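You operate a simulated robot arm through the tools that you are given. There is no shell and no other tool. Be economical: measure what you need, move in short steps, check, and stop when the job is done.

The job below is to be done with a simulated two-armed robot. You get a single attempt, and the scene is never put back.

TASK
Pick up the box with the latest date from the shop counter with one hand, pass it to the other hand and put it on the pick-up patch. Set down upright: box.

Only the result counts: the job must be done as asked and must still hold three seconds after the hand-in. Knocking over, shifting, dropping, spilling or breaking anything else fails it.

THE ROBOT
Two 7-joint arms with two-finger grippers on one trunk, on a base that drives. Base frame: it is fixed to the floor where the robot stands at the start and does not move with it; the origin is under the middle of the robot, x ahead of it, y to its left, z up; the surface under the hand at the start is at about z = 0.84. Lengths are in m, angles in rad, forces in N, time in s.
The left shoulder is at the start at [0.024, 0.217, 1.105], the right one opposite. With the tool pointing down near the work surface each hand reaches from about 0.2 to 0.76 m from the robot's upright axis, wherever it stands, measured 20 degrees to its own side. Places, roughly: pick-up patch (32x20 cm) [0.48, 1.06, 0.84]. Payload 2.2 kg a hand.
Tool frame (each hand has its own): the origin (TCP) lies between the finger pads and is the grasp point; the fingertips stand 0.019 m ahead of it; z points along the fingers, y is the line along which they close. The gripper opens to 0.116 m. The gripper's body begins 0.07 m behind the TCP.
Orientation is that of the tool frame in the base frame, as a unit quaternion [w, x, y, z]. With the fingers straight down and closing along the base's y, the tool's x points along the base's -x, its y along +y and its z along -z.

THE INTERFACE
- The arms move only by the tool send_rows. It takes "left_plan", "right_plan" or both (then of equal length, played together; a hand with none holds still); each is text: rows parted by semicolons, each of 7 numbers parted by spaces: the shift along the tool's x, y, z in units of 20 mm (1.0 is 20 mm), then the turn, a rotation vector about the tool's x, y, z in units of 4 degrees (1.0 is 4 degrees), then the finger opening in m, from 0 to 0.116. In form: x y z ax ay az fingers; .... A call has 1 to 10 rows; each row shifts and turns the commanded pose from where the row before left it, along the tool's axes as they then stand. A call with a number of a shift or a turn outside -1 to 1 is refused whole. Rows are played at 5 a second. More than 0.05 m and 0.15 rad between two rows, or a gripper value outside its range, and nothing of the call is played. A pose out of reach is approached as far as the arm can. The call stops where the force on the tool passes 40 N (or 10 N more than at its start, if that is more) or the arm is blocked; 0.2 s more then pass. Each finger halts on what it meets, pressing with about 28 N; the grip force reading is that of the motor and also rises with nothing between the fingers. The clock runs only during rows and for 0.2 s after the last one: add rows that do not move to give the fingers time. It gives the time, the measured TCP pose, the force on the tool (base axes), the opening and the grip force at its end, in the units of the frame above (readings bear some noise), with the torque about the TCP (base axes, N m) and any sound that the robot's microphone picked up, and new pictures: "views" is both (left out), scene, wrist or none (wrist: the cameras of the hands that moved).
- Cameras (640 x 400 px; columns grow to the right, rows downward): "scene" is now at [0.1172, 0.05, 1.2798]; the picture's right is [0.56, -0.83, -0.00], its down [-0.44, -0.30, -0.85] and it looks along [0.70, 0.47, -0.53] (base axes); focal length 280 px, centre (320, 200). "left" rides on the left gripper at [0.069, 0.015, -0.097] in its tool frame; the picture's right is [-0.21, 0.98, 0.00], its down [-0.76, -0.17, -0.63] and it looks along [-0.62, -0.14, 0.77] (tool axes); focal length 251 px, centre (320, 200). "right" rides on the right gripper at [0.069, -0.015, -0.097] in its tool frame; the picture's right is [0.21, 0.98, 0.00], its down [-0.76, 0.17, -0.63] and it looks along [-0.62, 0.14, 0.77] (tool axes); focal length 251 px, centre (320, 200). There is no depth. A picture from a camera that has moved, and an enlarged one, comes with that camera's place and axes in the base frame and with its lens.
- slide_trunk(by): slides the trunk up (or, below 0, down) by that many m; the arms and the scene camera ride with it, the base frame stays. It gives what a move gives, with no picture.
- base_move(legs): drives the robot by 1 to 6 legs, each [ahead, left, turn to the left] in m, m and rad, along the robot's own axes; the way and the turn of a leg run together, so that a leg with both is an arc; at most 1.5 m and 3.142 rad a leg. The arms and the cameras ride along, it lands a little off, and it stops where it bumps. It gives what a move gives, and a new picture of the scene camera.
- aim_head(pan, tilt): turns the head with the scene camera to pan (to the left, within 1.396 rad either way) and tilt (down, from -0.506 to 1.204), counted from straight ahead of the robot. It gives what a move gives, and a new picture of the scene camera.
- inspect(camera, box): a new picture of the part [left, top, right, bottom] of that camera's present view, enlarged. It takes no simulated time.
- job_done(): hands the job in; it is judged then, once.

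Work in short steps. Places have to be worked out from the pictures, the camera data and where the tool is seen: move nearer, look again, correct. Check each grasp and each placing, and mend what went wrong. You have 120 turns and 260 pictures in all, those below and enlarged ones among them. Open the grippers and draw the arms clear of the work before you hand the job in, unless the task says otherwise; then end with one line.

The tools are called after "Call:" as name(argument=value, ...) on one line, values as JSON. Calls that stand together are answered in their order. send_rows: Moves the arms, as the interface text tells. Its arguments: {"type":"object","properties":{"left_plan":{"type":"string"},"right_plan":{"type":"string"},"views":{"type":"string","enum":["both","scene","wrist","none"]}},"required":[]} The other tools are called the same way: slide_trunk (by) slides the trunk up or down; base_move (legs) drives the base; aim_head (pan, tilt) turns the head that bears the scene camera; inspect (camera, box) takes an enlarged picture of a part of a camera's view; job_done () hands the job in.

At the start:

```text
clock: 0.0
left_eef_pos: [0.3024, 0.438, 1.1099]
left_orientation: [-0.001, -0.001, 1.0, -0.002]
left_ft_force: [0.3, -0.4, -0.2]
left_torque: [0.01, 0.0, 0.05]
left_opening: 0.116
left_finger_force: 0.1
right_eef_pos: [0.3997, 0.0319, 1.0784]
right_orientation: [0.0, 0.0, 1.0, 0.0]
right_ft_force: [0.5, -1.0, 0.0]
right_torque: [-0.02, 0.01, 0.01]
right_opening: 0.1161
right_finger_force: 0.0
trunk travel left (down, up): [-0.25, 0.24]
robot x, y, heading: [0.0024, 0.0032, 0.005]
head pan, tilt: [0.764, 0.632]
```

scene: 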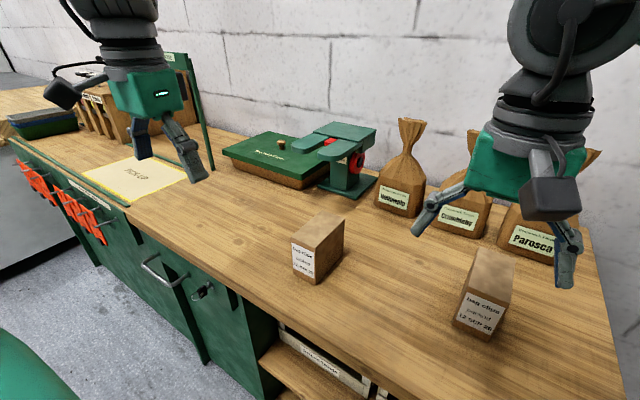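
right: 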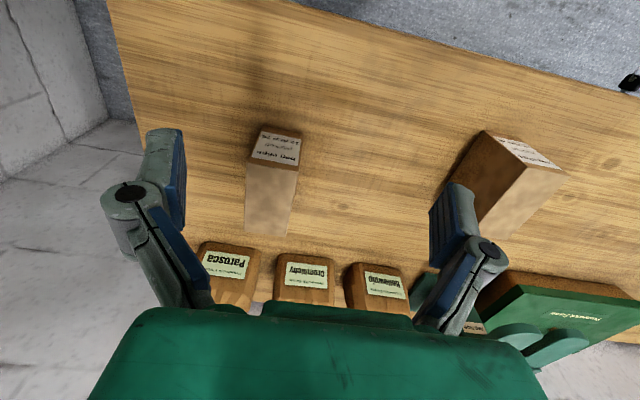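
left: 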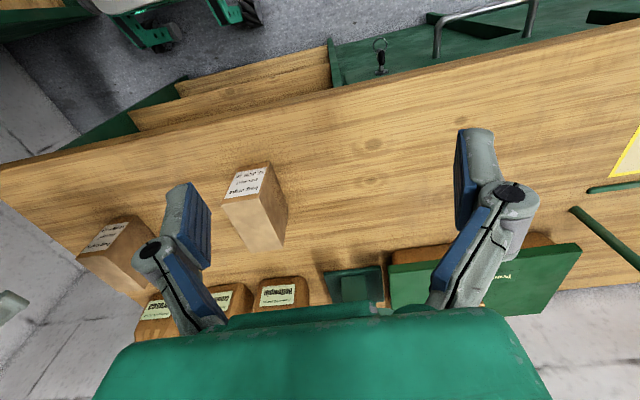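

I see two boxes with dates on the counter; I enlarge their labels to read them.

Call:
inspect(camera="scene", box=[280, 230, 350, 290])

Call:
inspect(camera="scene", box=[440, 270, 520, 340])

Call:
inspect(camera="left", box=[80, 150, 300, 270])

```text
6.67 times, centred on (315, 260) of scene
camera zoom: at [0.1172, 0.05, 1.2798], right [0.56, -0.83, 0.0], down [-0.44, -0.3, -0.85], along [0.7, 0.47, -0.53], focal length 1865 px, centre (353, -200)
```

zoom: 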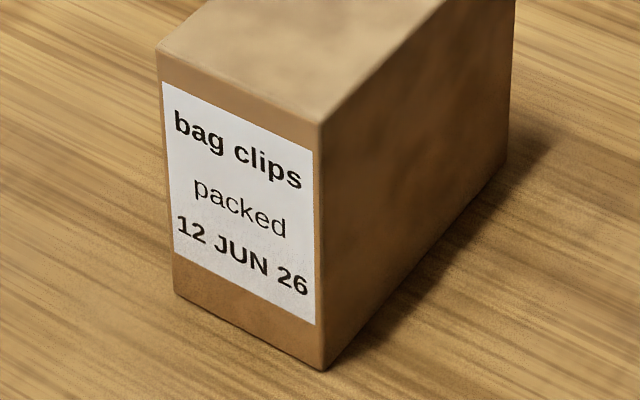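

```text
5.71 times, centred on (480, 305) of scene
camera zoom: at [0.1172, 0.05, 1.2798], right [0.56, -0.83, 0.0], down [-0.44, -0.3, -0.85], along [0.7, 0.47, -0.53], focal length 1598 px, centre (-594, -400)
```

zoom: 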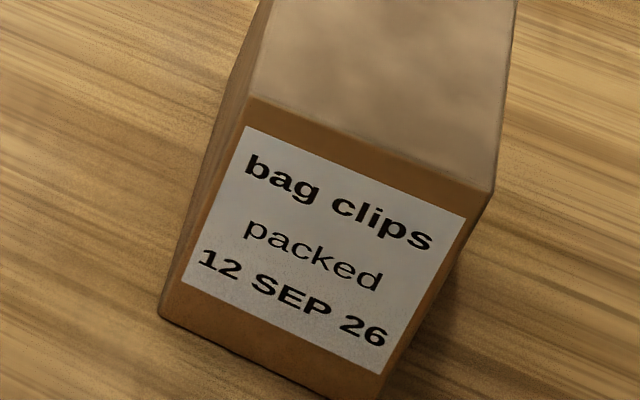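

```text
2.91 times, centred on (190, 210) of left
camera zoom: at [0.2331, 0.4534, 1.2066], right [0.21, 0.98, 0.0], down [0.76, -0.16, 0.63], along [0.62, -0.14, -0.77], focal length 731 px, centre (698, 171)
```

zoom: 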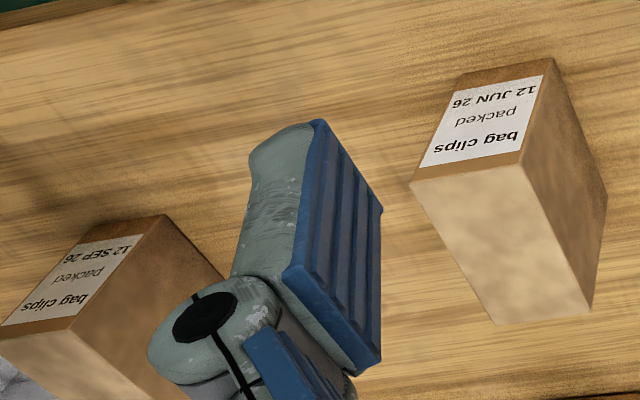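

The right-hand box reads 12 SEP 26, later than 12 JUN 26. I check for any other boxes to the right and the left by turning the head.

Call:
aim_head(pan=0.0, tilt=0.75)

Call:
aim_head(pan=1.2, tilt=0.6)

```text
clock: 1.1
left_eef_pos: [0.3, 0.4388, 1.1105]
left_orientation: [0.001, 0.0, 1.0, -0.001]
left_ft_force: [-0.2, 0.1, -0.3]
left_torque: [-0.02, 0.02, -0.01]
left_opening: 0.1163
left_finger_force: 0.1
right_eef_pos: [0.3987, 0.0314, 1.0801]
right_orientation: [0.001, 0.0, 1.0, 0.0]
right_ft_force: [-0.1, -0.5, -0.2]
right_torque: [0.01, -0.02, 0.0]
right_opening: 0.1161
right_finger_force: 0.1
trunk travel left (down, up): [-0.25, 0.24]
robot x, y, heading: [-0.0021, 0.0051, 0.0]
head pan, tilt: [0.0, 0.75]
camera scene: at [0.1257, 0.0002, 1.2635], right [0.0, -1.0, 0.0], down [-0.68, 0.0, -0.73], along [0.73, 0.0, -0.68], focal length 280 px, centre (320, 200)
```

scene: 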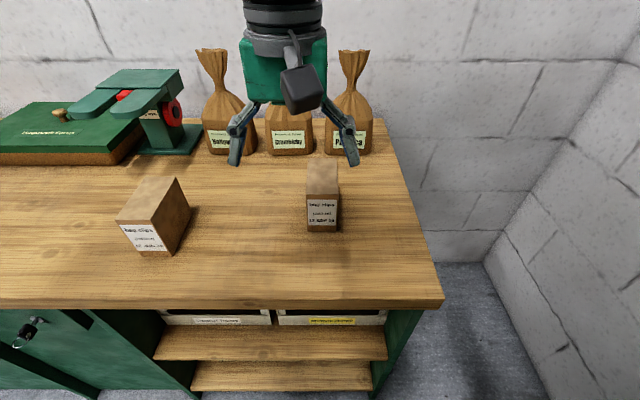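

```text
clock: 2.5
left_eef_pos: [0.2999, 0.4388, 1.1097]
left_orientation: [0.002, -0.001, 1.0, -0.005]
left_ft_force: [-0.3, -0.4, 0.6]
left_torque: [-0.01, 0.01, 0.03]
left_opening: 0.1162
left_finger_force: 0.0
right_eef_pos: [0.3972, 0.0324, 1.0784]
right_orientation: [0.001, 0.001, 1.0, 0.0]
right_ft_force: [-0.2, 0.0, -0.1]
right_torque: [0.04, 0.01, -0.01]
right_opening: 0.116
right_finger_force: 0.0
trunk travel left (down, up): [-0.25, 0.24]
robot x, y, heading: [-0.002, -0.0005, 0.003]
head pan, tilt: [1.201, 0.6]
camera scene: at [0.1131, 0.0496, 1.27], right [0.57, -0.82, 0.0], down [-0.51, -0.36, -0.78], along [0.64, 0.45, -0.63], focal length 280 px, centre (320, 200)
```

scene: 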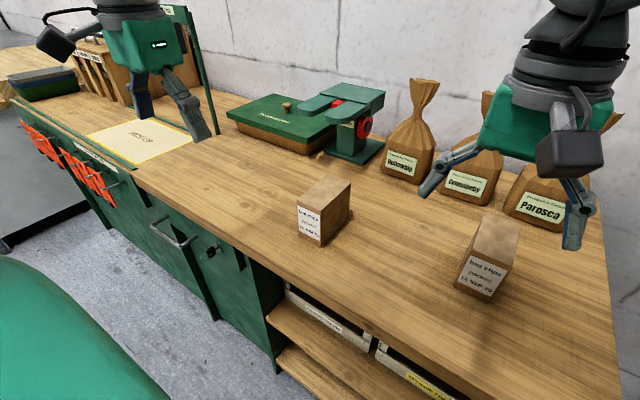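

Only two date boxes exist; the target is SEP. From the two views I place it at x 0.49–0.61, y −0.032–0.031, top z≈0.924 (63 mm wide, 120 mm long). Plan: the right hand takes the front end pitched ~44°, leaving the back end for the left. I pitch the right hand now.

Call:
send_rows(right_plan="0 -0.16 0 0 -1 0 0.116;0 -0.16 0 0 -1 0 0.116;0 -0.16 0 0 -1 0 0.116;0 -0.16 0 0 -1 0 0.116;0 -0.16 0 0 -1 0 0.116;0 -0.16 0 0 -1 0 0.116;0 -0.16 0 0 -1 0 0.116;0 -0.16 0 0 -1 0 0.116;0 -0.16 0 0 -1 0 0.116;0 -0.16 0 0 -1 0 0.116", views="wrist")

Call:
aim_head(pan=0.2, tilt=0.7)

```text
clock: 4.7
left_eef_pos: [0.2987, 0.4388, 1.1105]
left_orientation: [0.001, 0.0, 1.0, -0.004]
left_ft_force: [-0.2, 0.3, -1.4]
left_torque: [0.03, 0.0, 0.02]
left_opening: 0.1158
left_finger_force: 0.2
right_eef_pos: [0.397, -0.0004, 1.0778]
right_orientation: [0.344, 0.001, 0.939, -0.001]
right_ft_force: [0.1, 0.3, -0.5]
right_torque: [0.02, -0.01, -0.01]
right_opening: 0.1159
right_finger_force: 0.1
trunk travel left (down, up): [-0.25, 0.24]
robot x, y, heading: [-0.0013, 0.0035, 0.0]
head pan, tilt: [1.201, 0.6]
camera right: at [0.2824, -0.0154, 1.1088], right [-0.16, 0.98, -0.14], down [0.17, 0.17, 0.97], along [0.97, 0.14, -0.19], focal length 251 px, centre (320, 200)
```

right: 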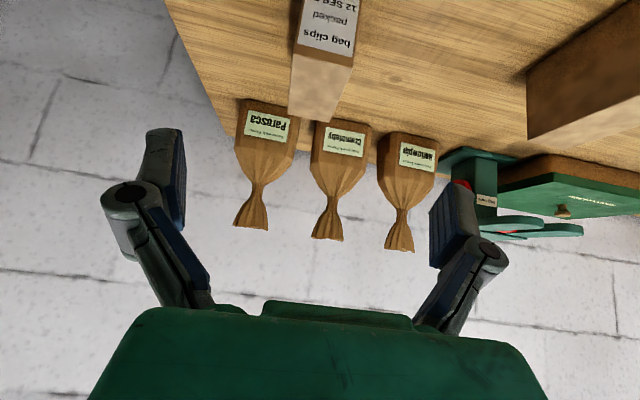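

```text
clock: 6.0
left_eef_pos: [0.2998, 0.4381, 1.111]
left_orientation: [0.0, 0.0, 1.0, -0.002]
left_ft_force: [0.5, -0.1, 0.3]
left_torque: [0.02, 0.0, 0.01]
left_opening: 0.1159
left_finger_force: 0.0
right_eef_pos: [0.397, -0.0001, 1.0776]
right_orientation: [0.343, 0.0, 0.939, 0.0]
right_ft_force: [-0.8, 1.0, -0.6]
right_torque: [0.01, 0.01, 0.05]
right_opening: 0.1161
right_finger_force: 0.0
trunk travel left (down, up): [-0.25, 0.24]
robot x, y, heading: [-0.0017, -0.001, -0.0]
head pan, tilt: [0.201, 0.7]
camera scene: at [0.1256, 0.0169, 1.2677], right [0.2, -0.98, 0.0], down [-0.63, -0.13, -0.76], along [0.75, 0.15, -0.65], focal length 280 px, centre (320, 200)
```

scene: 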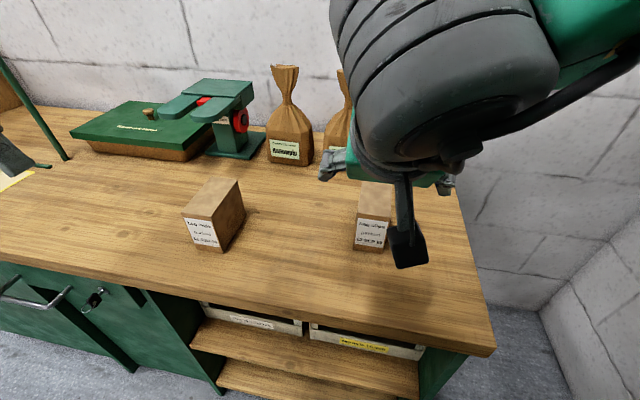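

Alignment is good (box y-centre ≈ −0.001, front x ≈ 0.495). I approach along the tool axis to about 0.1 m short of the grasp.

Call:
send_rows(right_plan="0.27 0 1 0 0 0 0.116;0.27 0 1 0 0 0 0.116;0.27 0 1 0 0 0 0.116;0.27 0 1 0 0 0 0.116;0.27 0 1 0 0 0 0.116;0 0 1 0 0 0 0.116;0 0 1 0 0 0 0.116")

```text
clock: 7.6
left_eef_pos: [0.2998, 0.4391, 1.1107]
left_orientation: [0.001, 0.0, 1.0, -0.001]
left_ft_force: [-0.4, -0.3, 0.7]
left_torque: [0.02, 0.04, 0.03]
left_opening: 0.1161
left_finger_force: 0.0
right_eef_pos: [0.4663, 0.0008, 0.9539]
right_orientation: [0.342, 0.0, 0.94, -0.001]
right_ft_force: [0.7, -0.4, -0.1]
right_torque: [-0.01, -0.01, 0.02]
right_opening: 0.116
right_finger_force: 0.1
trunk travel left (down, up): [-0.25, 0.24]
robot x, y, heading: [-0.0021, 0.0022, 0.0]
head pan, tilt: [0.201, 0.7]
camera scene: at [0.1264, 0.0173, 1.2676], right [0.2, -0.98, 0.0], down [-0.63, -0.13, -0.76], along [0.75, 0.15, -0.65], focal length 280 px, centre (320, 200)
camera right: at [0.3527, -0.0153, 0.9837], right [-0.16, 0.98, -0.14], down [0.17, 0.17, 0.97], along [0.97, 0.14, -0.2], focal length 251 px, centre (320, 200)
```

scene: 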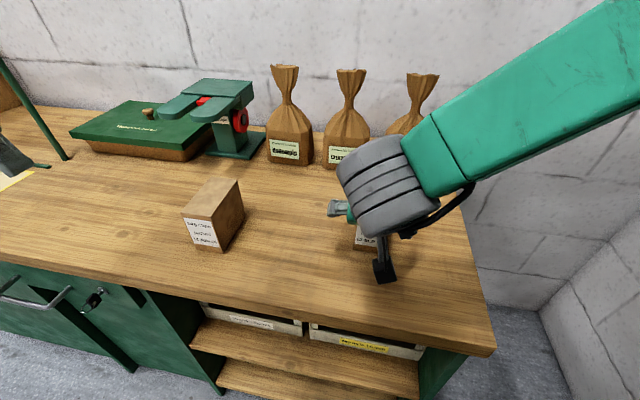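
right: 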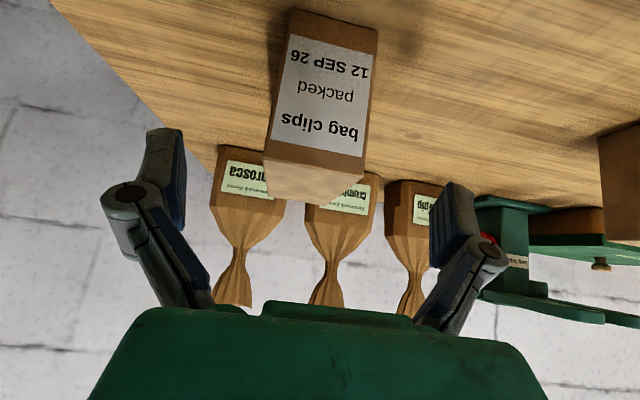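

The box sits between the fingers laterally. I advance 85 mm along the tool axis to the grasp point.

Call:
send_rows(right_plan="0 0 1 0 0 0 0.116;0 0 1 0 0 0 0.116;0 0 1 0 0 0 0.116;0 0 1 0 0 0 0.116;0 0 0.25 0 0 0 0.116")

```text
clock: 8.8
left_eef_pos: [0.2993, 0.4386, 1.1104]
left_orientation: [0.0, 0.0, 1.0, -0.002]
left_ft_force: [0.2, -0.4, -0.1]
left_torque: [0.02, -0.02, -0.02]
left_opening: 0.1159
left_finger_force: 0.1
right_eef_pos: [0.5229, 0.0011, 0.8899]
right_orientation: [0.342, 0.0, 0.94, 0.0]
right_ft_force: [-0.1, 0.0, 0.7]
right_torque: [-0.01, -0.01, 0.02]
right_opening: 0.1163
right_finger_force: 0.0
trunk travel left (down, up): [-0.25, 0.24]
robot x, y, heading: [-0.0027, 0.0017, -0.003]
head pan, tilt: [0.201, 0.7]
camera scene: at [0.126, 0.0173, 1.2677], right [0.2, -0.98, 0.0], down [-0.63, -0.13, -0.76], along [0.75, 0.15, -0.65], focal length 280 px, centre (320, 200)
camera right: at [0.4086, -0.0146, 0.9197], right [-0.16, 0.98, -0.14], down [0.17, 0.17, 0.97], along [0.97, 0.14, -0.19], focal length 251 px, centre (320, 200)
```

scene: 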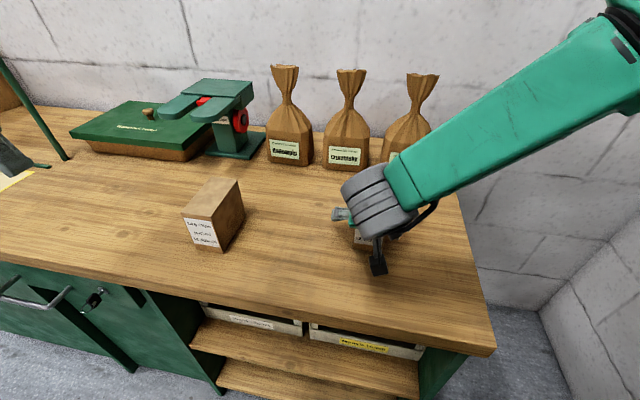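
right: 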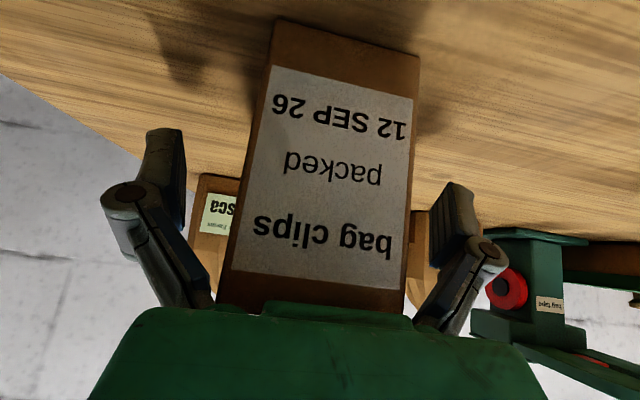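

The box is between the fingers, no contact. I close the fingers in place.

Call:
send_rows(right_plan="0 0 0 0 0 0 0.08;0 0 0 0 0 0 0.05;0 0 0 0 0 0 0.04;0 0 0 0 0 0 0.04;0 0 0 0 0 0 0.04", views="wrist")

```text
clock: 10.0
left_eef_pos: [0.3002, 0.4384, 1.1095]
left_orientation: [0.002, -0.001, 1.0, -0.002]
left_ft_force: [-0.4, -0.6, -0.6]
left_torque: [-0.01, 0.0, 0.01]
left_opening: 0.1159
left_finger_force: 0.0
right_eef_pos: [0.5233, -0.0007, 0.8902]
right_orientation: [0.343, 0.0, 0.939, 0.0]
right_ft_force: [-0.4, 0.4, 0.6]
right_torque: [-0.04, -0.06, 0.0]
right_opening: 0.1008
right_finger_force: 28.0
trunk travel left (down, up): [-0.25, 0.24]
robot x, y, heading: [0.0011, -0.0014, 0.008]
head pan, tilt: [0.201, 0.7]
camera right: at [0.4086, -0.0147, 0.9198], right [-0.16, 0.98, -0.14], down [0.17, 0.17, 0.97], along [0.97, 0.14, -0.19], focal length 251 px, centre (320, 200)
```

right: 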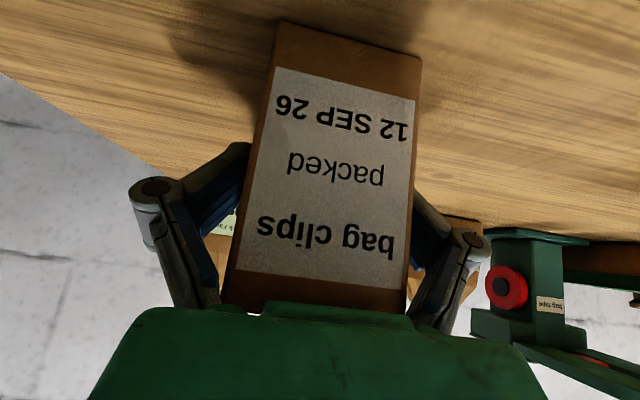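

The reading (0.1008) is wider than my 63 mm width estimate, though the grip shows 28 N. I wait a little and look at the result before lifting.

Call:
send_rows(right_plan="0 0 0 0 0 0 0.04;0 0 0 0 0 0 0.04", views="scene")

Call:
inspect(camera="right", box=[120, 100, 520, 350])

Call:
inspect(camera="scene", box=[310, 150, 430, 290])

```text
clock: 10.6
left_eef_pos: [0.2987, 0.4393, 1.1107]
left_orientation: [0.001, 0.0, 1.0, -0.003]
left_ft_force: [0.7, -0.7, -1.2]
left_torque: [0.02, -0.04, 0.0]
left_opening: 0.1161
left_finger_force: 0.0
right_eef_pos: [0.523, 0.0009, 0.8894]
right_orientation: [0.343, 0.0, 0.939, -0.001]
right_ft_force: [-0.6, 0.3, 1.6]
right_torque: [-0.09, -0.12, -0.03]
right_opening: 0.1005
right_finger_force: 27.7
trunk travel left (down, up): [-0.25, 0.24]
robot x, y, heading: [-0.0035, -0.0006, -0.001]
head pan, tilt: [0.201, 0.7]
camera scene: at [0.126, 0.0173, 1.2677], right [0.2, -0.98, 0.0], down [-0.63, -0.13, -0.76], along [0.75, 0.15, -0.65], focal length 280 px, centre (320, 200)
```

scene: 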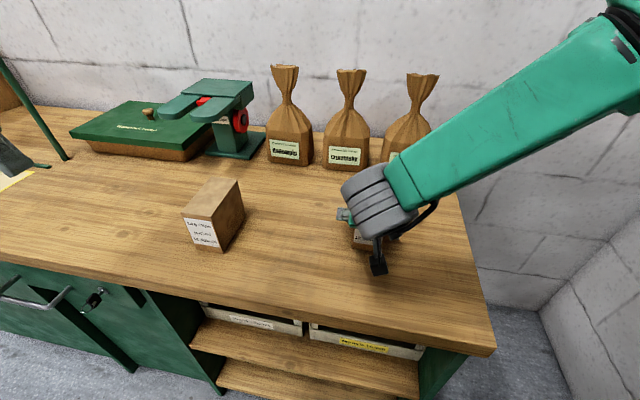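

```text
1.60 times, centred on (320, 225) of right
camera zoom: at [0.4086, -0.0148, 0.9198], right [-0.16, 0.98, -0.14], down [0.17, 0.17, 0.97], along [0.97, 0.14, -0.19], focal length 402 px, centre (320, 160)
```

zoom: 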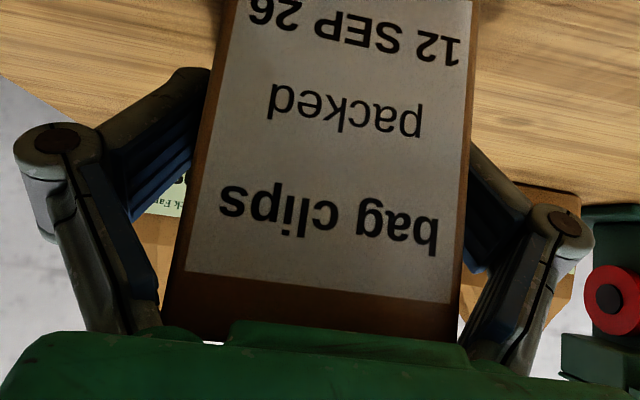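

```text
2.86 times, centred on (370, 220) of scene
camera zoom: at [0.126, 0.0173, 1.2677], right [0.2, -0.98, 0.0], down [-0.63, -0.13, -0.76], along [0.75, 0.15, -0.65], focal length 799 px, centre (177, 143)
```

zoom: 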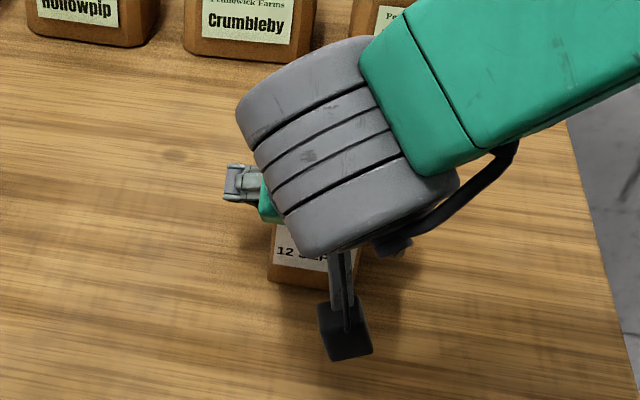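

The distal pads have curled in, meaning the rear finger links met the box: I'm too deep. I open, back off 20 mm along the tool axis and close again.

Call:
send_rows(right_plan="0 0 0 0 0 0 0.116;0 0 0 0 0 0 0.116;0 0 0 0 0 0 0.116;0 0 -1 0 0 0 0.116;0 0 0 0 0 0 0.1;0 0 0 0 0 0 0.07;0 0 0 0 0 0 0.05;0 0 0 0 0 0 0.04;0 0 0 0 0 0 0.04", views="wrist")

```text
clock: 12.6
left_eef_pos: [0.3003, 0.4384, 1.1102]
left_orientation: [0.0, 0.0, 1.0, -0.001]
left_ft_force: [-0.9, 0.5, 0.8]
left_torque: [0.03, -0.01, 0.02]
left_opening: 0.1161
left_finger_force: 0.0
right_eef_pos: [0.5098, -0.0009, 0.9055]
right_orientation: [0.343, 0.0, 0.939, -0.001]
right_ft_force: [-0.2, -0.6, -0.5]
right_torque: [-0.02, 0.05, -0.01]
right_opening: 0.0569
right_finger_force: 28.4
trunk travel left (down, up): [-0.25, 0.24]
robot x, y, heading: [0.004, 0.0008, -0.005]
head pan, tilt: [0.201, 0.7]
camera right: at [0.3957, -0.0155, 0.9354], right [-0.16, 0.98, -0.14], down [0.17, 0.17, 0.97], along [0.97, 0.14, -0.19], focal length 251 px, centre (320, 200)
```

right: 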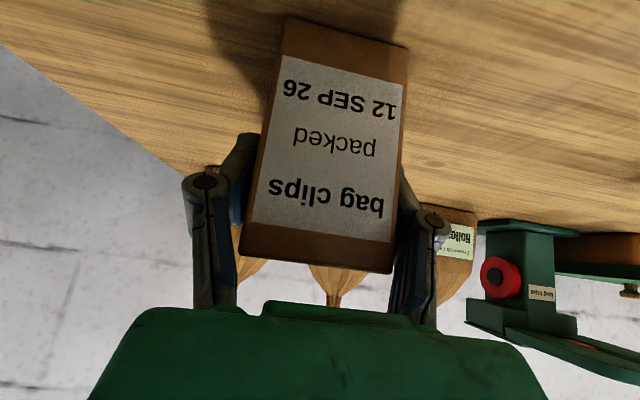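

Now a firm parallel grip (0.057 m, 28 N). I lift straight up 40 mm first.

Call:
send_rows(right_plan="-0.64 0 -0.766 0 0 0 0.04;-0.64 0 -0.766 0 0 0 0.04")

```text
clock: 13.2
left_eef_pos: [0.2996, 0.4385, 1.1105]
left_orientation: [0.001, 0.0, 1.0, -0.001]
left_ft_force: [-1.1, 0.3, 0.3]
left_torque: [-0.01, -0.03, 0.01]
left_opening: 0.1161
left_finger_force: 0.0
right_eef_pos: [0.5091, -0.0005, 0.9473]
right_orientation: [0.343, 0.0, 0.939, 0.0]
right_ft_force: [-1.9, -0.5, 2.9]
right_torque: [-0.1, -0.14, -0.04]
right_opening: 0.0572
right_finger_force: 25.0
trunk travel left (down, up): [-0.25, 0.24]
robot x, y, heading: [-0.0012, 0.0011, -0.002]
head pan, tilt: [0.201, 0.7]
camera scene: at [0.1254, 0.0173, 1.2678], right [0.2, -0.98, 0.0], down [-0.63, -0.13, -0.76], along [0.75, 0.15, -0.65], focal length 280 px, centre (320, 200)
camera right: at [0.3952, -0.0155, 0.9762], right [-0.16, 0.98, -0.14], down [0.17, 0.17, 0.97], along [0.97, 0.14, -0.19], focal length 251 px, centre (320, 200)
```

scene: 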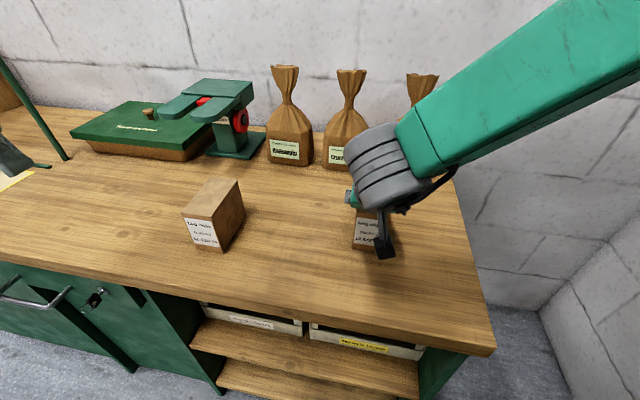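
right: 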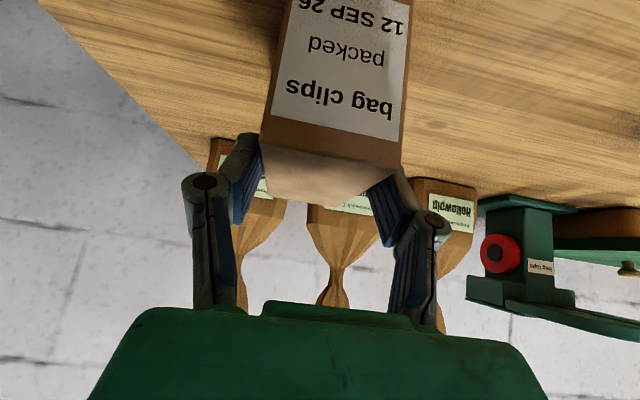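

The box seems to have stayed lower relative to the fingers; I look closely to see whether it slipped.

Call:
inspect(camera="scene", box=[320, 160, 440, 280])

Call:
inspect(camera="right", box=[160, 0, 480, 250])

Call:
inspect(camera="left", box=[0, 150, 320, 350])

```text
3.33 times, centred on (380, 220) of scene
camera zoom: at [0.1254, 0.0173, 1.2678], right [0.2, -0.98, 0.0], down [-0.63, -0.13, -0.76], along [0.75, 0.15, -0.65], focal length 932 px, centre (120, 133)
```

zoom: 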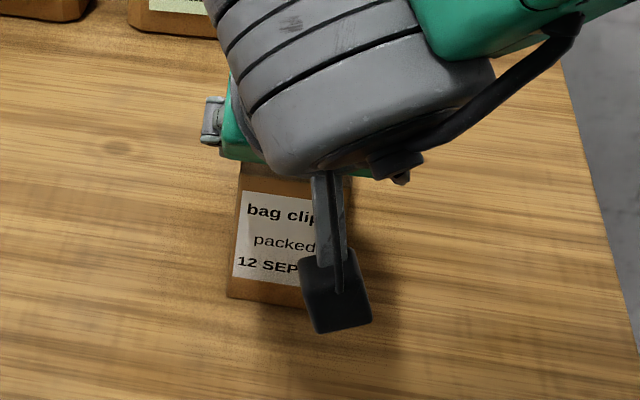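

```text
1.60 times, centred on (320, 125) of right
camera zoom: at [0.3952, -0.0155, 0.9762], right [-0.16, 0.98, -0.14], down [0.17, 0.17, 0.97], along [0.97, 0.14, -0.19], focal length 402 px, centre (320, 320)
```

zoom: 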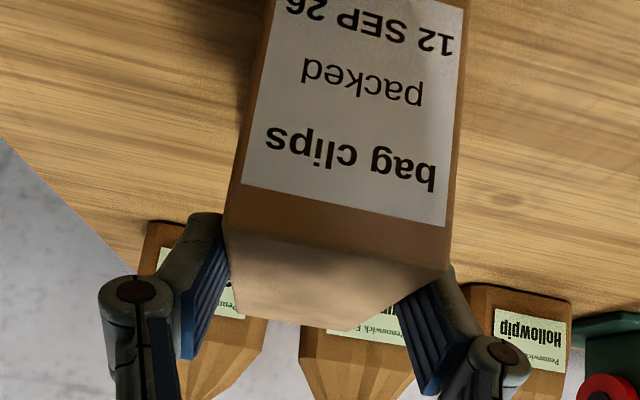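

```text
2.00 times, centred on (160, 250) of left
camera zoom: at [0.23, 0.453, 1.2075], right [0.21, 0.98, 0.0], down [0.76, -0.16, 0.63], along [0.62, -0.14, -0.77], focal length 503 px, centre (640, 100)
```

zoom: 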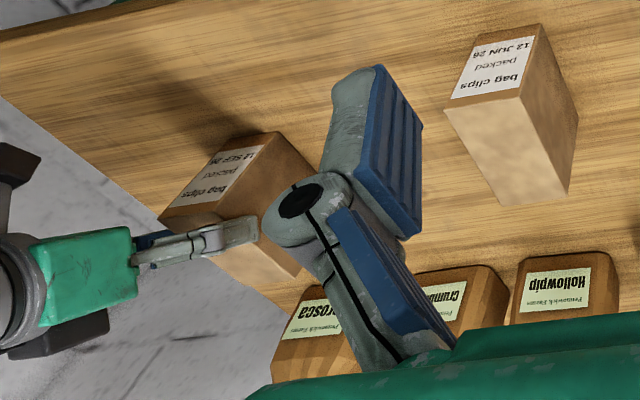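

Recomputing with all views: the box is taller than I thought (top z≈0.94), spans x≈0.483–0.595, and it slipped out while staying on the counter. My grip was on its far front end; I open and re-grip nearer to its centre (TCP ≈ 0.532, 0.908).

Call:
send_rows(right_plan="0 0 0 0 0 0 0.116;0 0 0 0 0 0 0.116;0 0 0 0 0 0 0.116;0.185 0 1 0 0 0 0.116;0.185 0 1 0 0 0 0.116;0 0 0.23 0 0 0 0.116;0 0 0 0 0 0 0.116")

Call:
inspect(camera="left", box=[40, 180, 240, 305])

```text
clock: 14.8
left_eef_pos: [0.3007, 0.4387, 1.1105]
left_orientation: [0.001, 0.0, 1.0, -0.002]
left_ft_force: [0.0, 0.2, -0.1]
left_torque: [0.02, 0.03, 0.01]
left_opening: 0.1159
left_finger_force: 0.0
right_eef_pos: [0.5327, -0.0011, 0.9069]
right_orientation: [0.343, 0.0, 0.939, 0.0]
right_ft_force: [-0.3, 0.1, -1.2]
right_torque: [0.02, 0.0, -0.05]
right_opening: 0.1161
right_finger_force: 0.1
trunk travel left (down, up): [-0.25, 0.24]
robot x, y, heading: [0.0008, 0.0022, -0.002]
head pan, tilt: [0.201, 0.7]
camera scene: at [0.1263, 0.0174, 1.2676], right [0.2, -0.98, 0.0], down [-0.63, -0.13, -0.76], along [0.75, 0.15, -0.65], focal length 280 px, centre (320, 200)
camera right: at [0.4182, -0.0159, 0.9365], right [-0.16, 0.98, -0.14], down [0.17, 0.17, 0.97], along [0.97, 0.14, -0.19], focal length 251 px, centre (320, 200)
```

scene: 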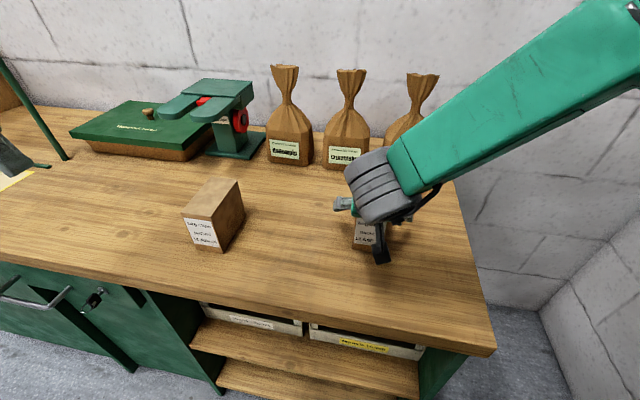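
right: 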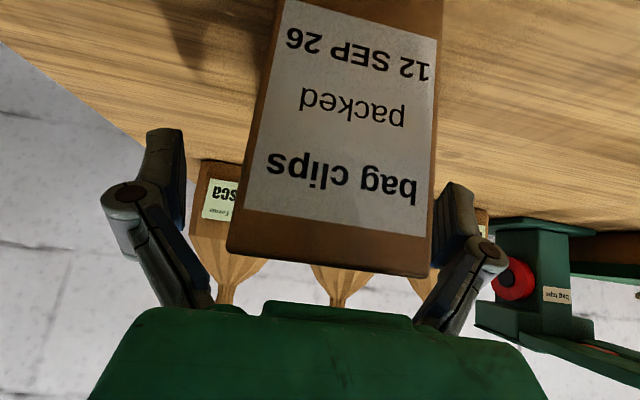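

```text
3.20 times, centred on (140, 242) of left
camera zoom: at [0.2307, 0.4531, 1.2072], right [0.21, 0.98, 0.0], down [0.76, -0.16, 0.63], along [0.62, -0.14, -0.77], focal length 805 px, centre (896, 64)
```

zoom: 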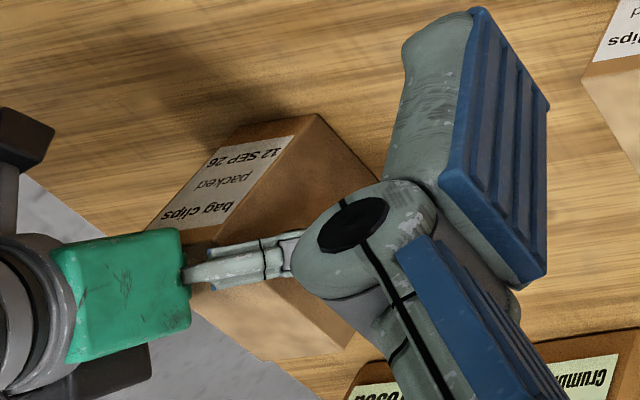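

The box sits between the fingers again. I close fully with extra settling rows.

Call:
send_rows(right_plan="0 0 0 0 0 0 0.08;0 0 0 0 0 0 0.05;0 0 0 0 0 0 0.02;0 0 0 0 0 0 0;0 0 0 0 0 0 0;0 0 0 0 0 0 0", views="wrist")

```text
clock: 16.2
left_eef_pos: [0.2971, 0.438, 1.1116]
left_orientation: [0.002, 0.0, 1.0, -0.001]
left_ft_force: [-0.2, -0.2, 0.0]
left_torque: [0.02, 0.05, 0.0]
left_opening: 0.1159
left_finger_force: 0.0
right_eef_pos: [0.5313, -0.0012, 0.9088]
right_orientation: [0.346, 0.0, 0.938, 0.0]
right_ft_force: [-2.5, -0.1, 34.4]
right_torque: [0.17, 1.79, -0.05]
right_opening: 0.0618
right_finger_force: 28.1
trunk travel left (down, up): [-0.25, 0.24]
robot x, y, heading: [-0.003, 0.0001, 0.002]
head pan, tilt: [0.201, 0.7]
camera right: at [0.4172, -0.0156, 0.9389], right [-0.16, 0.98, -0.14], down [0.17, 0.17, 0.97], along [0.97, 0.14, -0.19], focal length 251 px, centre (320, 200)
```

right: 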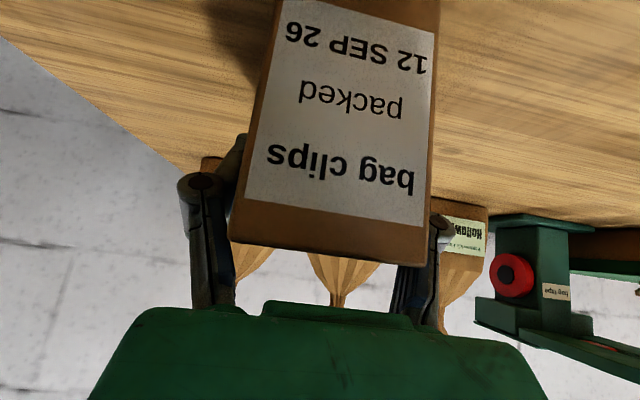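

A 34 N upward reaction and 0.062 opening: the rear finger parts wedge on the box's top edge. I open, rise 14 mm and close again.

Call:
send_rows(right_plan="0 0 0 0 0 0 0.116;0 0 0 0 0 0 0.116;0 0 0 0 0 0 0.116;-0.45 0 -0.54 0 0 0 0.116;0 0 0 0 0 0 0.08;0 0 0 0 0 0 0.05;0 0 0 0 0 0 0.03;0 0 0 0 0 0 0.03;0 0 0 0 0 0 0.03;0 0 0 0 0 0 0.03", views="wrist")

```text
clock: 18.4
left_eef_pos: [0.3001, 0.4382, 1.1106]
left_orientation: [0.001, 0.001, 1.0, -0.002]
left_ft_force: [-0.9, 0.7, -0.7]
left_torque: [0.01, 0.01, 0.03]
left_opening: 0.116
left_finger_force: 0.1
right_eef_pos: [0.5325, -0.0001, 0.9214]
right_orientation: [0.343, 0.0, 0.939, 0.0]
right_ft_force: [1.0, 1.0, 1.7]
right_torque: [0.08, -0.01, -0.05]
right_opening: 0.0574
right_finger_force: 28.2
trunk travel left (down, up): [-0.25, 0.24]
robot x, y, heading: [0.0001, -0.0013, -0.001]
head pan, tilt: [0.201, 0.7]
camera right: at [0.4182, -0.0158, 0.9506], right [-0.16, 0.98, -0.14], down [0.17, 0.17, 0.97], along [0.97, 0.14, -0.19], focal length 251 px, centre (320, 200)
```

right: 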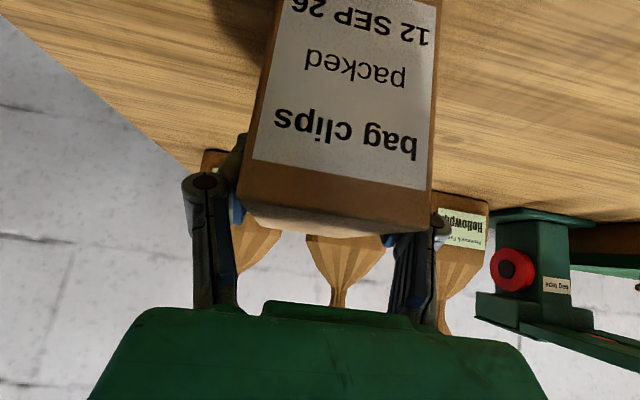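

Clean grip (0.0574, no side load). I lift 20 mm and read the force.

Call:
send_rows(right_plan="-0.32 0 -0.383 0 0 0 0.03;-0.32 0 -0.383 0 0 0 0.03;0 0 0 0 0 0 0.03", views="wrist")

```text
clock: 19.2
left_eef_pos: [0.301, 0.4393, 1.1101]
left_orientation: [0.001, 0.001, 1.0, -0.002]
left_ft_force: [-0.7, 0.7, 0.1]
left_torque: [0.02, 0.03, -0.01]
left_opening: 0.1159
left_finger_force: 0.1
right_eef_pos: [0.5327, -0.0011, 0.9396]
right_orientation: [0.343, -0.001, 0.939, 0.0]
right_ft_force: [-0.3, 0.1, -2.1]
right_torque: [0.03, -0.01, 0.01]
right_opening: 0.057
right_finger_force: 27.9
trunk travel left (down, up): [-0.25, 0.24]
robot x, y, heading: [0.0024, -0.0011, -0.003]
head pan, tilt: [0.201, 0.7]
camera right: at [0.4179, -0.0163, 0.9697], right [-0.16, 0.98, -0.14], down [0.17, 0.17, 0.97], along [0.97, 0.14, -0.2], focal length 251 px, centre (320, 200)
```

right: 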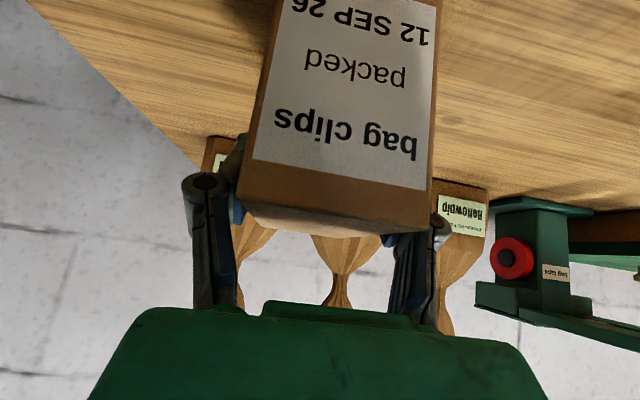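

The box follows with a ~2 N load, so the grip holds. I lift on to about z 1.06 while moving slightly left toward the meeting place.

Call:
send_rows(right_plan="-0.45 0 -0.926 0 0 0 0.03;-0.45 0 -0.926 0 0 0 0.03;-0.45 0.8 -0.926 0 0 0 0.03;-0.45 0.8 -0.926 0 0 0 0.03;-0.45 0.8 -0.926 0 0 0 0.03;-0.45 0.8 -0.926 0 0 0 0.03;0 0.8 0 0 0 0 0.03")

```text
clock: 20.8
left_eef_pos: [0.3, 0.4398, 1.1098]
left_orientation: [0.001, -0.001, 1.0, -0.001]
left_ft_force: [0.5, -0.5, 0.0]
left_torque: [-0.02, 0.01, 0.01]
left_opening: 0.116
left_finger_force: 0.1
right_eef_pos: [0.5011, 0.081, 1.0581]
right_orientation: [0.343, 0.0, 0.939, 0.0]
right_ft_force: [0.6, 0.2, -1.2]
right_torque: [-0.03, 0.03, 0.02]
right_opening: 0.0569
right_finger_force: 28.2
trunk travel left (down, up): [-0.25, 0.24]
robot x, y, heading: [0.0038, -0.0015, -0.002]
head pan, tilt: [0.201, 0.7]
camera scene: at [0.1266, 0.0186, 1.2676], right [0.2, -0.98, 0.0], down [-0.63, -0.13, -0.76], along [0.75, 0.15, -0.65], focal length 280 px, centre (320, 200)
camera right: at [0.387, 0.0651, 1.0882], right [-0.16, 0.98, -0.14], down [0.17, 0.17, 0.97], along [0.97, 0.13, -0.2], focal length 251 px, centre (320, 200)
```

scene: 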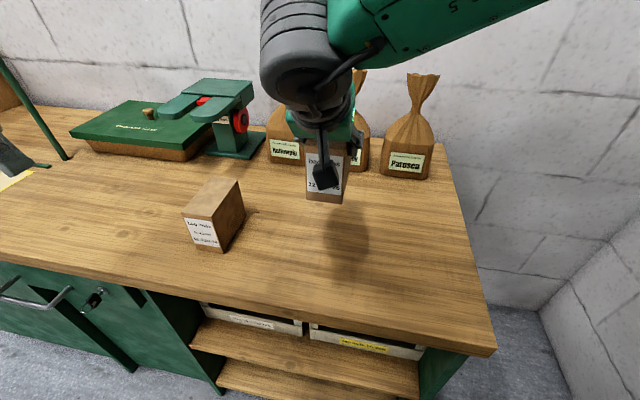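
right: 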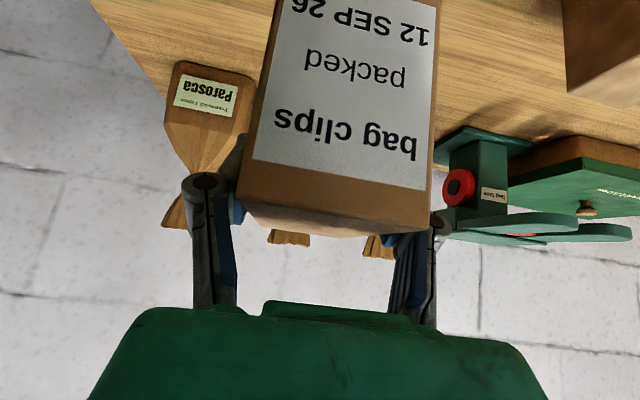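

The box is held at (0.50, 0.08), top z≈1.077. So the arms stay clear of each other, I yaw both hands 60° to the left about vertical (right with the box, left at its place).

Call:
send_rows(right_plan="0 0 0 -0.64 0 -0.766 0.03;0 0 0 -0.64 0 -0.766 0.03;0 0 0 -0.64 0 -0.766 0.03;0 0 0 -0.64 0 -0.766 0.03;0 0 0 -0.64 0 -0.766 0.03;0 0 0 -0.64 0 -0.766 0.03;0 0 0 -0.64 0 -0.766 0.03;0 0 0 -0.64 0 -0.766 0.03", left_plan="0 0 -0.5 0 0 -1 0.116;0 0 -0.5 0 0 -1 0.116;0 0 -0.5 0 0 -1 0.116;0 0 -0.5 0 0 -1 0.116;0 0 -0.5 0 0 -1 0.116;0 0 -0.5 0 0 -1 0.116;0 0 -0.5 0 0 -1 0.116;0 0 -0.5 0 0 -1 0.116", views="scene")

```text
clock: 22.6
left_eef_pos: [0.3, 0.4389, 1.1907]
left_orientation: [0.001, -0.277, 0.961, -0.001]
left_ft_force: [0.3, 0.1, 0.2]
left_torque: [0.02, 0.03, -0.03]
left_opening: 0.1162
left_finger_force: 0.1
right_eef_pos: [0.5017, 0.0794, 1.0599]
right_orientation: [0.33, -0.259, 0.903, 0.094]
right_ft_force: [-0.4, -0.6, -1.4]
right_torque: [0.02, 0.02, -0.04]
right_opening: 0.057
right_finger_force: 27.9
trunk travel left (down, up): [-0.25, 0.24]
robot x, y, heading: [0.0025, -0.0016, 0.005]
head pan, tilt: [0.201, 0.7]
camera scene: at [0.1263, 0.0165, 1.2676], right [0.2, -0.98, 0.0], down [-0.63, -0.13, -0.76], along [0.75, 0.15, -0.65], focal length 280 px, centre (320, 200)
```

scene: 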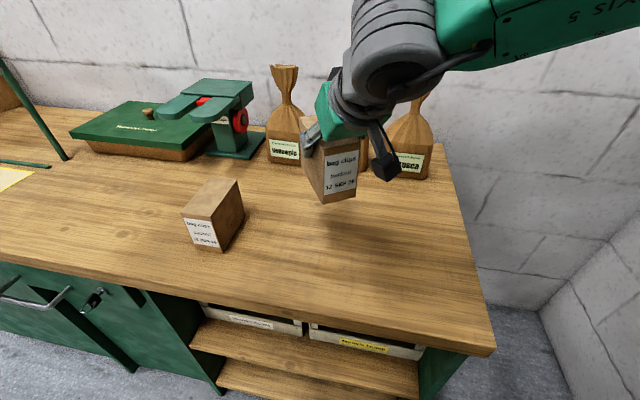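

Both yaws proceed well. I finish the yaw, and begin the left hand's lean.

Call:
send_rows(right_plan="0 0 0 -0.64 0 -0.766 0.03;0 0 0 -0.64 0 -0.766 0.03;0 0 0 -0.64 0 -0.766 0.03;0 0 0 -0.64 0 -0.766 0.03;0 0 0 -0.64 0 -0.766 0.03;0 0 0 -0.64 0 -0.766 0.03;0 0 0 -0.64 0 -0.766 0.03;0 0 0 0 0 0 0.03;0 0 0 0 0 0 0.03;0 0 0 0 0 0 0.03", left_plan="0 0 0 0 0 -1 0.116;0 0 0 0 0 -1 0.116;0 0 0 0 0 -1 0.116;0 0 0 0 0 -1 0.116;0 0 0 0 0 -1 0.116;0 0 0 0 0 -1 0.116;0 0 0 0 0 -1 0.116;0 0 0 0 1 0 0.116;0 0 0 0 1 0 0.116;0 0 0 0 1 0 0.116")

```text
clock: 24.8
left_eef_pos: [0.3011, 0.438, 1.1902]
left_orientation: [-0.09, -0.497, 0.861, -0.055]
left_ft_force: [0.0, -0.9, 0.0]
left_torque: [-0.01, 0.0, 0.0]
left_opening: 0.116
left_finger_force: 0.0
right_eef_pos: [0.5022, 0.0803, 1.0599]
right_orientation: [0.297, -0.469, 0.815, 0.168]
right_ft_force: [0.1, 0.5, -1.9]
right_torque: [-0.02, 0.03, 0.0]
right_opening: 0.0574
right_finger_force: 28.5
trunk travel left (down, up): [-0.25, 0.24]
robot x, y, heading: [0.0016, 0.0006, 0.003]
head pan, tilt: [0.201, 0.7]
camera scene: at [0.1268, 0.0181, 1.2676], right [0.2, -0.98, 0.0], down [-0.63, -0.13, -0.76], along [0.75, 0.15, -0.65], focal length 280 px, centre (320, 200)
camera right: at [0.4576, -0.0264, 1.0896], right [-0.93, 0.35, -0.14], down [-0.06, 0.24, 0.97], along [0.37, 0.91, -0.2], focal length 251 px, centre (320, 200)
camera left: at [0.2631, 0.4052, 1.2992], right [-0.74, 0.67, -0.05], down [0.58, 0.67, 0.46], along [0.34, 0.31, -0.89], focal length 251 px, centre (320, 200)
```

scene: 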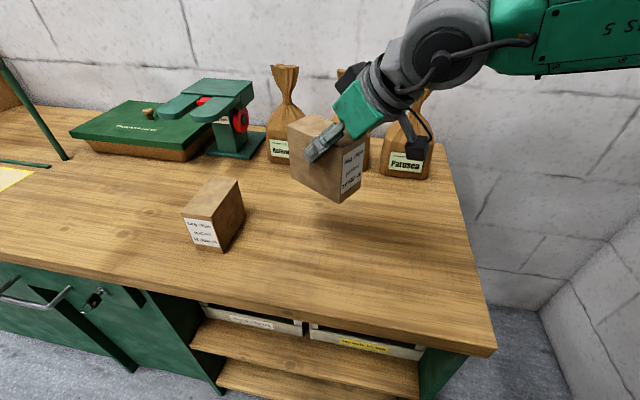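
right: 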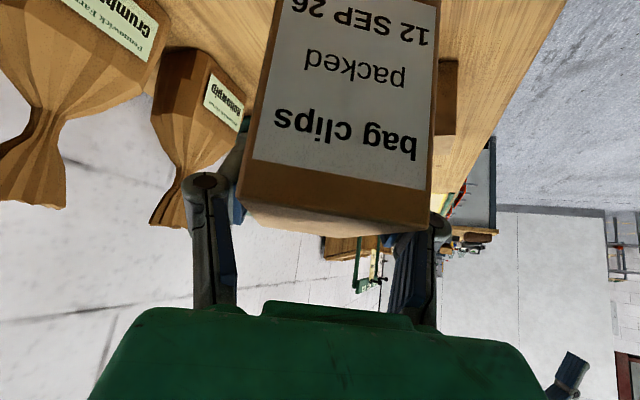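
left: 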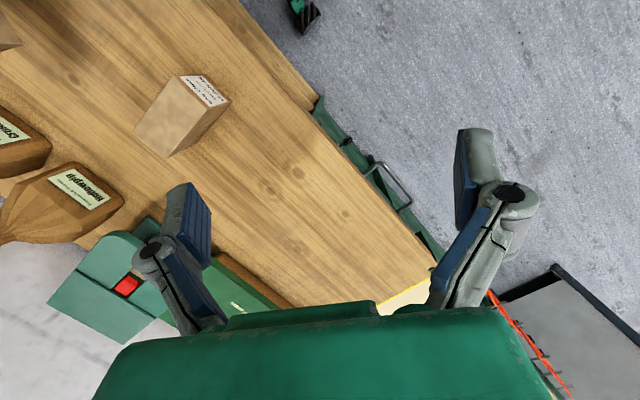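

The box's far half is free for the left hand. I finish the left lean to 20° and move it part-way toward the pre-grasp point (≈0.547, 0.158, 1.173).

Call:
send_rows(left_plan="0 0 0 0 1 0 0.116;0 0 0 0 1 0 0.116;0.297 -0.98 0.158 0 0 0 0.116;0.297 -0.98 0.158 0 0 0 0.116;0.297 -0.98 0.158 0 0 0 0.116;0.297 -0.98 0.158 0 0 0 0.116;0.297 -0.98 0.158 0 0 0 0.116;0.297 -0.98 0.158 0 0 0 0.116;0.297 -0.98 0.158 0 0 0 0.116;0.297 -0.98 0.158 0 0 0 0.116")

```text
clock: 27.0
left_eef_pos: [0.4097, 0.3132, 1.1829]
left_orientation: [-0.151, -0.493, 0.853, -0.088]
left_ft_force: [0.1, -0.7, 0.5]
left_torque: [0.03, 0.0, -0.02]
left_opening: 0.1158
left_finger_force: 0.0
right_eef_pos: [0.5031, 0.0785, 1.0598]
right_orientation: [0.298, -0.469, 0.814, 0.169]
right_ft_force: [1.1, -0.2, -1.1]
right_torque: [-0.02, -0.03, -0.02]
right_opening: 0.0572
right_finger_force: 27.8
trunk travel left (down, up): [-0.25, 0.24]
robot x, y, heading: [0.0032, 0.0009, 0.002]
head pan, tilt: [0.201, 0.7]
camera scene: at [0.1276, 0.0162, 1.2675], right [0.2, -0.98, 0.0], down [-0.63, -0.13, -0.76], along [0.75, 0.15, -0.65], focal length 280 px, centre (320, 200)
camera left: at [0.3796, 0.2928, 1.298], right [-0.75, 0.66, -0.08], down [0.61, 0.72, 0.33], along [0.28, 0.2, -0.94], focal length 251 px, centre (320, 200)
```

scene: 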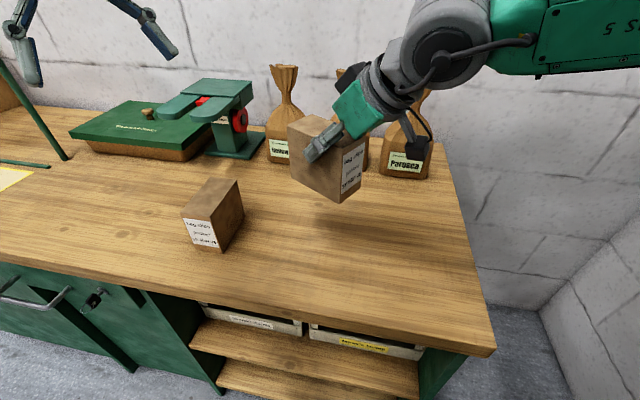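
left: 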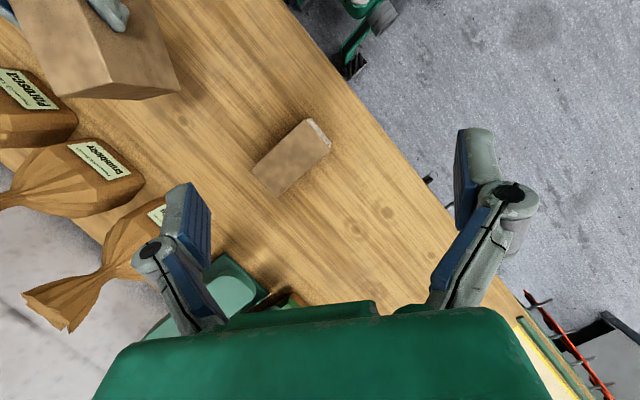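

On track. I continue to the pre-grasp point above the box's free end.

Call:
send_rows(left_plan="0.296 -0.983 0.16 0 0 0 0.116;0.296 -0.983 0.16 0 0 0 0.116;0.296 -0.983 0.16 0 0 0 0.116;0.296 -0.983 0.16 0 0 0 0.116;0.296 -0.983 0.16 0 0 0 0.116;0.296 -0.983 0.16 0 0 0 0.116;0.296 -0.983 0.16 0 0 0 0.116;0.296 -0.983 0.16 0 0 0 0.116;0.296 -0.983 0.16 0 0 0 0.116;0.296 -0.983 0.16 0 0 0 0.116")

```text
clock: 29.2
left_eef_pos: [0.5463, 0.1577, 1.1743]
left_orientation: [-0.151, -0.493, 0.853, -0.087]
left_ft_force: [0.6, 0.1, -0.3]
left_torque: [-0.01, -0.02, 0.0]
left_opening: 0.1161
left_finger_force: 0.0
right_eef_pos: [0.5025, 0.079, 1.0583]
right_orientation: [0.297, -0.469, 0.815, 0.17]
right_ft_force: [-0.1, -0.2, -1.4]
right_torque: [0.01, 0.03, 0.01]
right_opening: 0.0575
right_finger_force: 28.4
trunk travel left (down, up): [-0.25, 0.24]
robot x, y, heading: [0.0037, -0.0001, 0.006]
head pan, tilt: [0.201, 0.7]
camera scene: at [0.1287, 0.0153, 1.2674], right [0.2, -0.98, 0.0], down [-0.64, -0.13, -0.76], along [0.75, 0.15, -0.65], focal length 280 px, centre (320, 200)
camera left: at [0.5178, 0.1376, 1.2897], right [-0.75, 0.66, -0.08], down [0.61, 0.72, 0.33], along [0.28, 0.2, -0.94], focal length 251 px, centre (320, 200)
```

scene: 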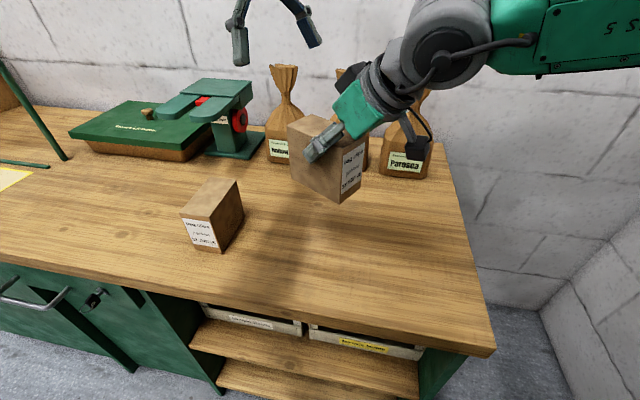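
left: 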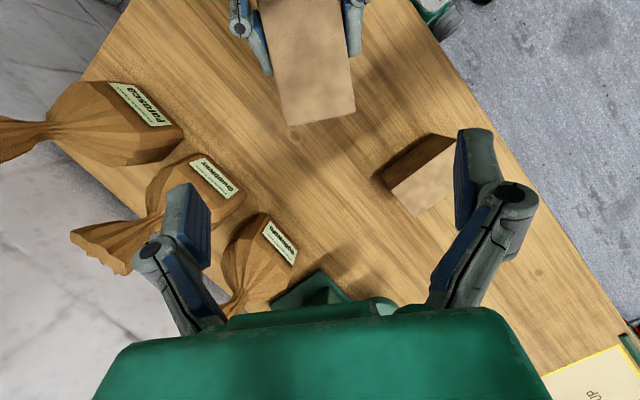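

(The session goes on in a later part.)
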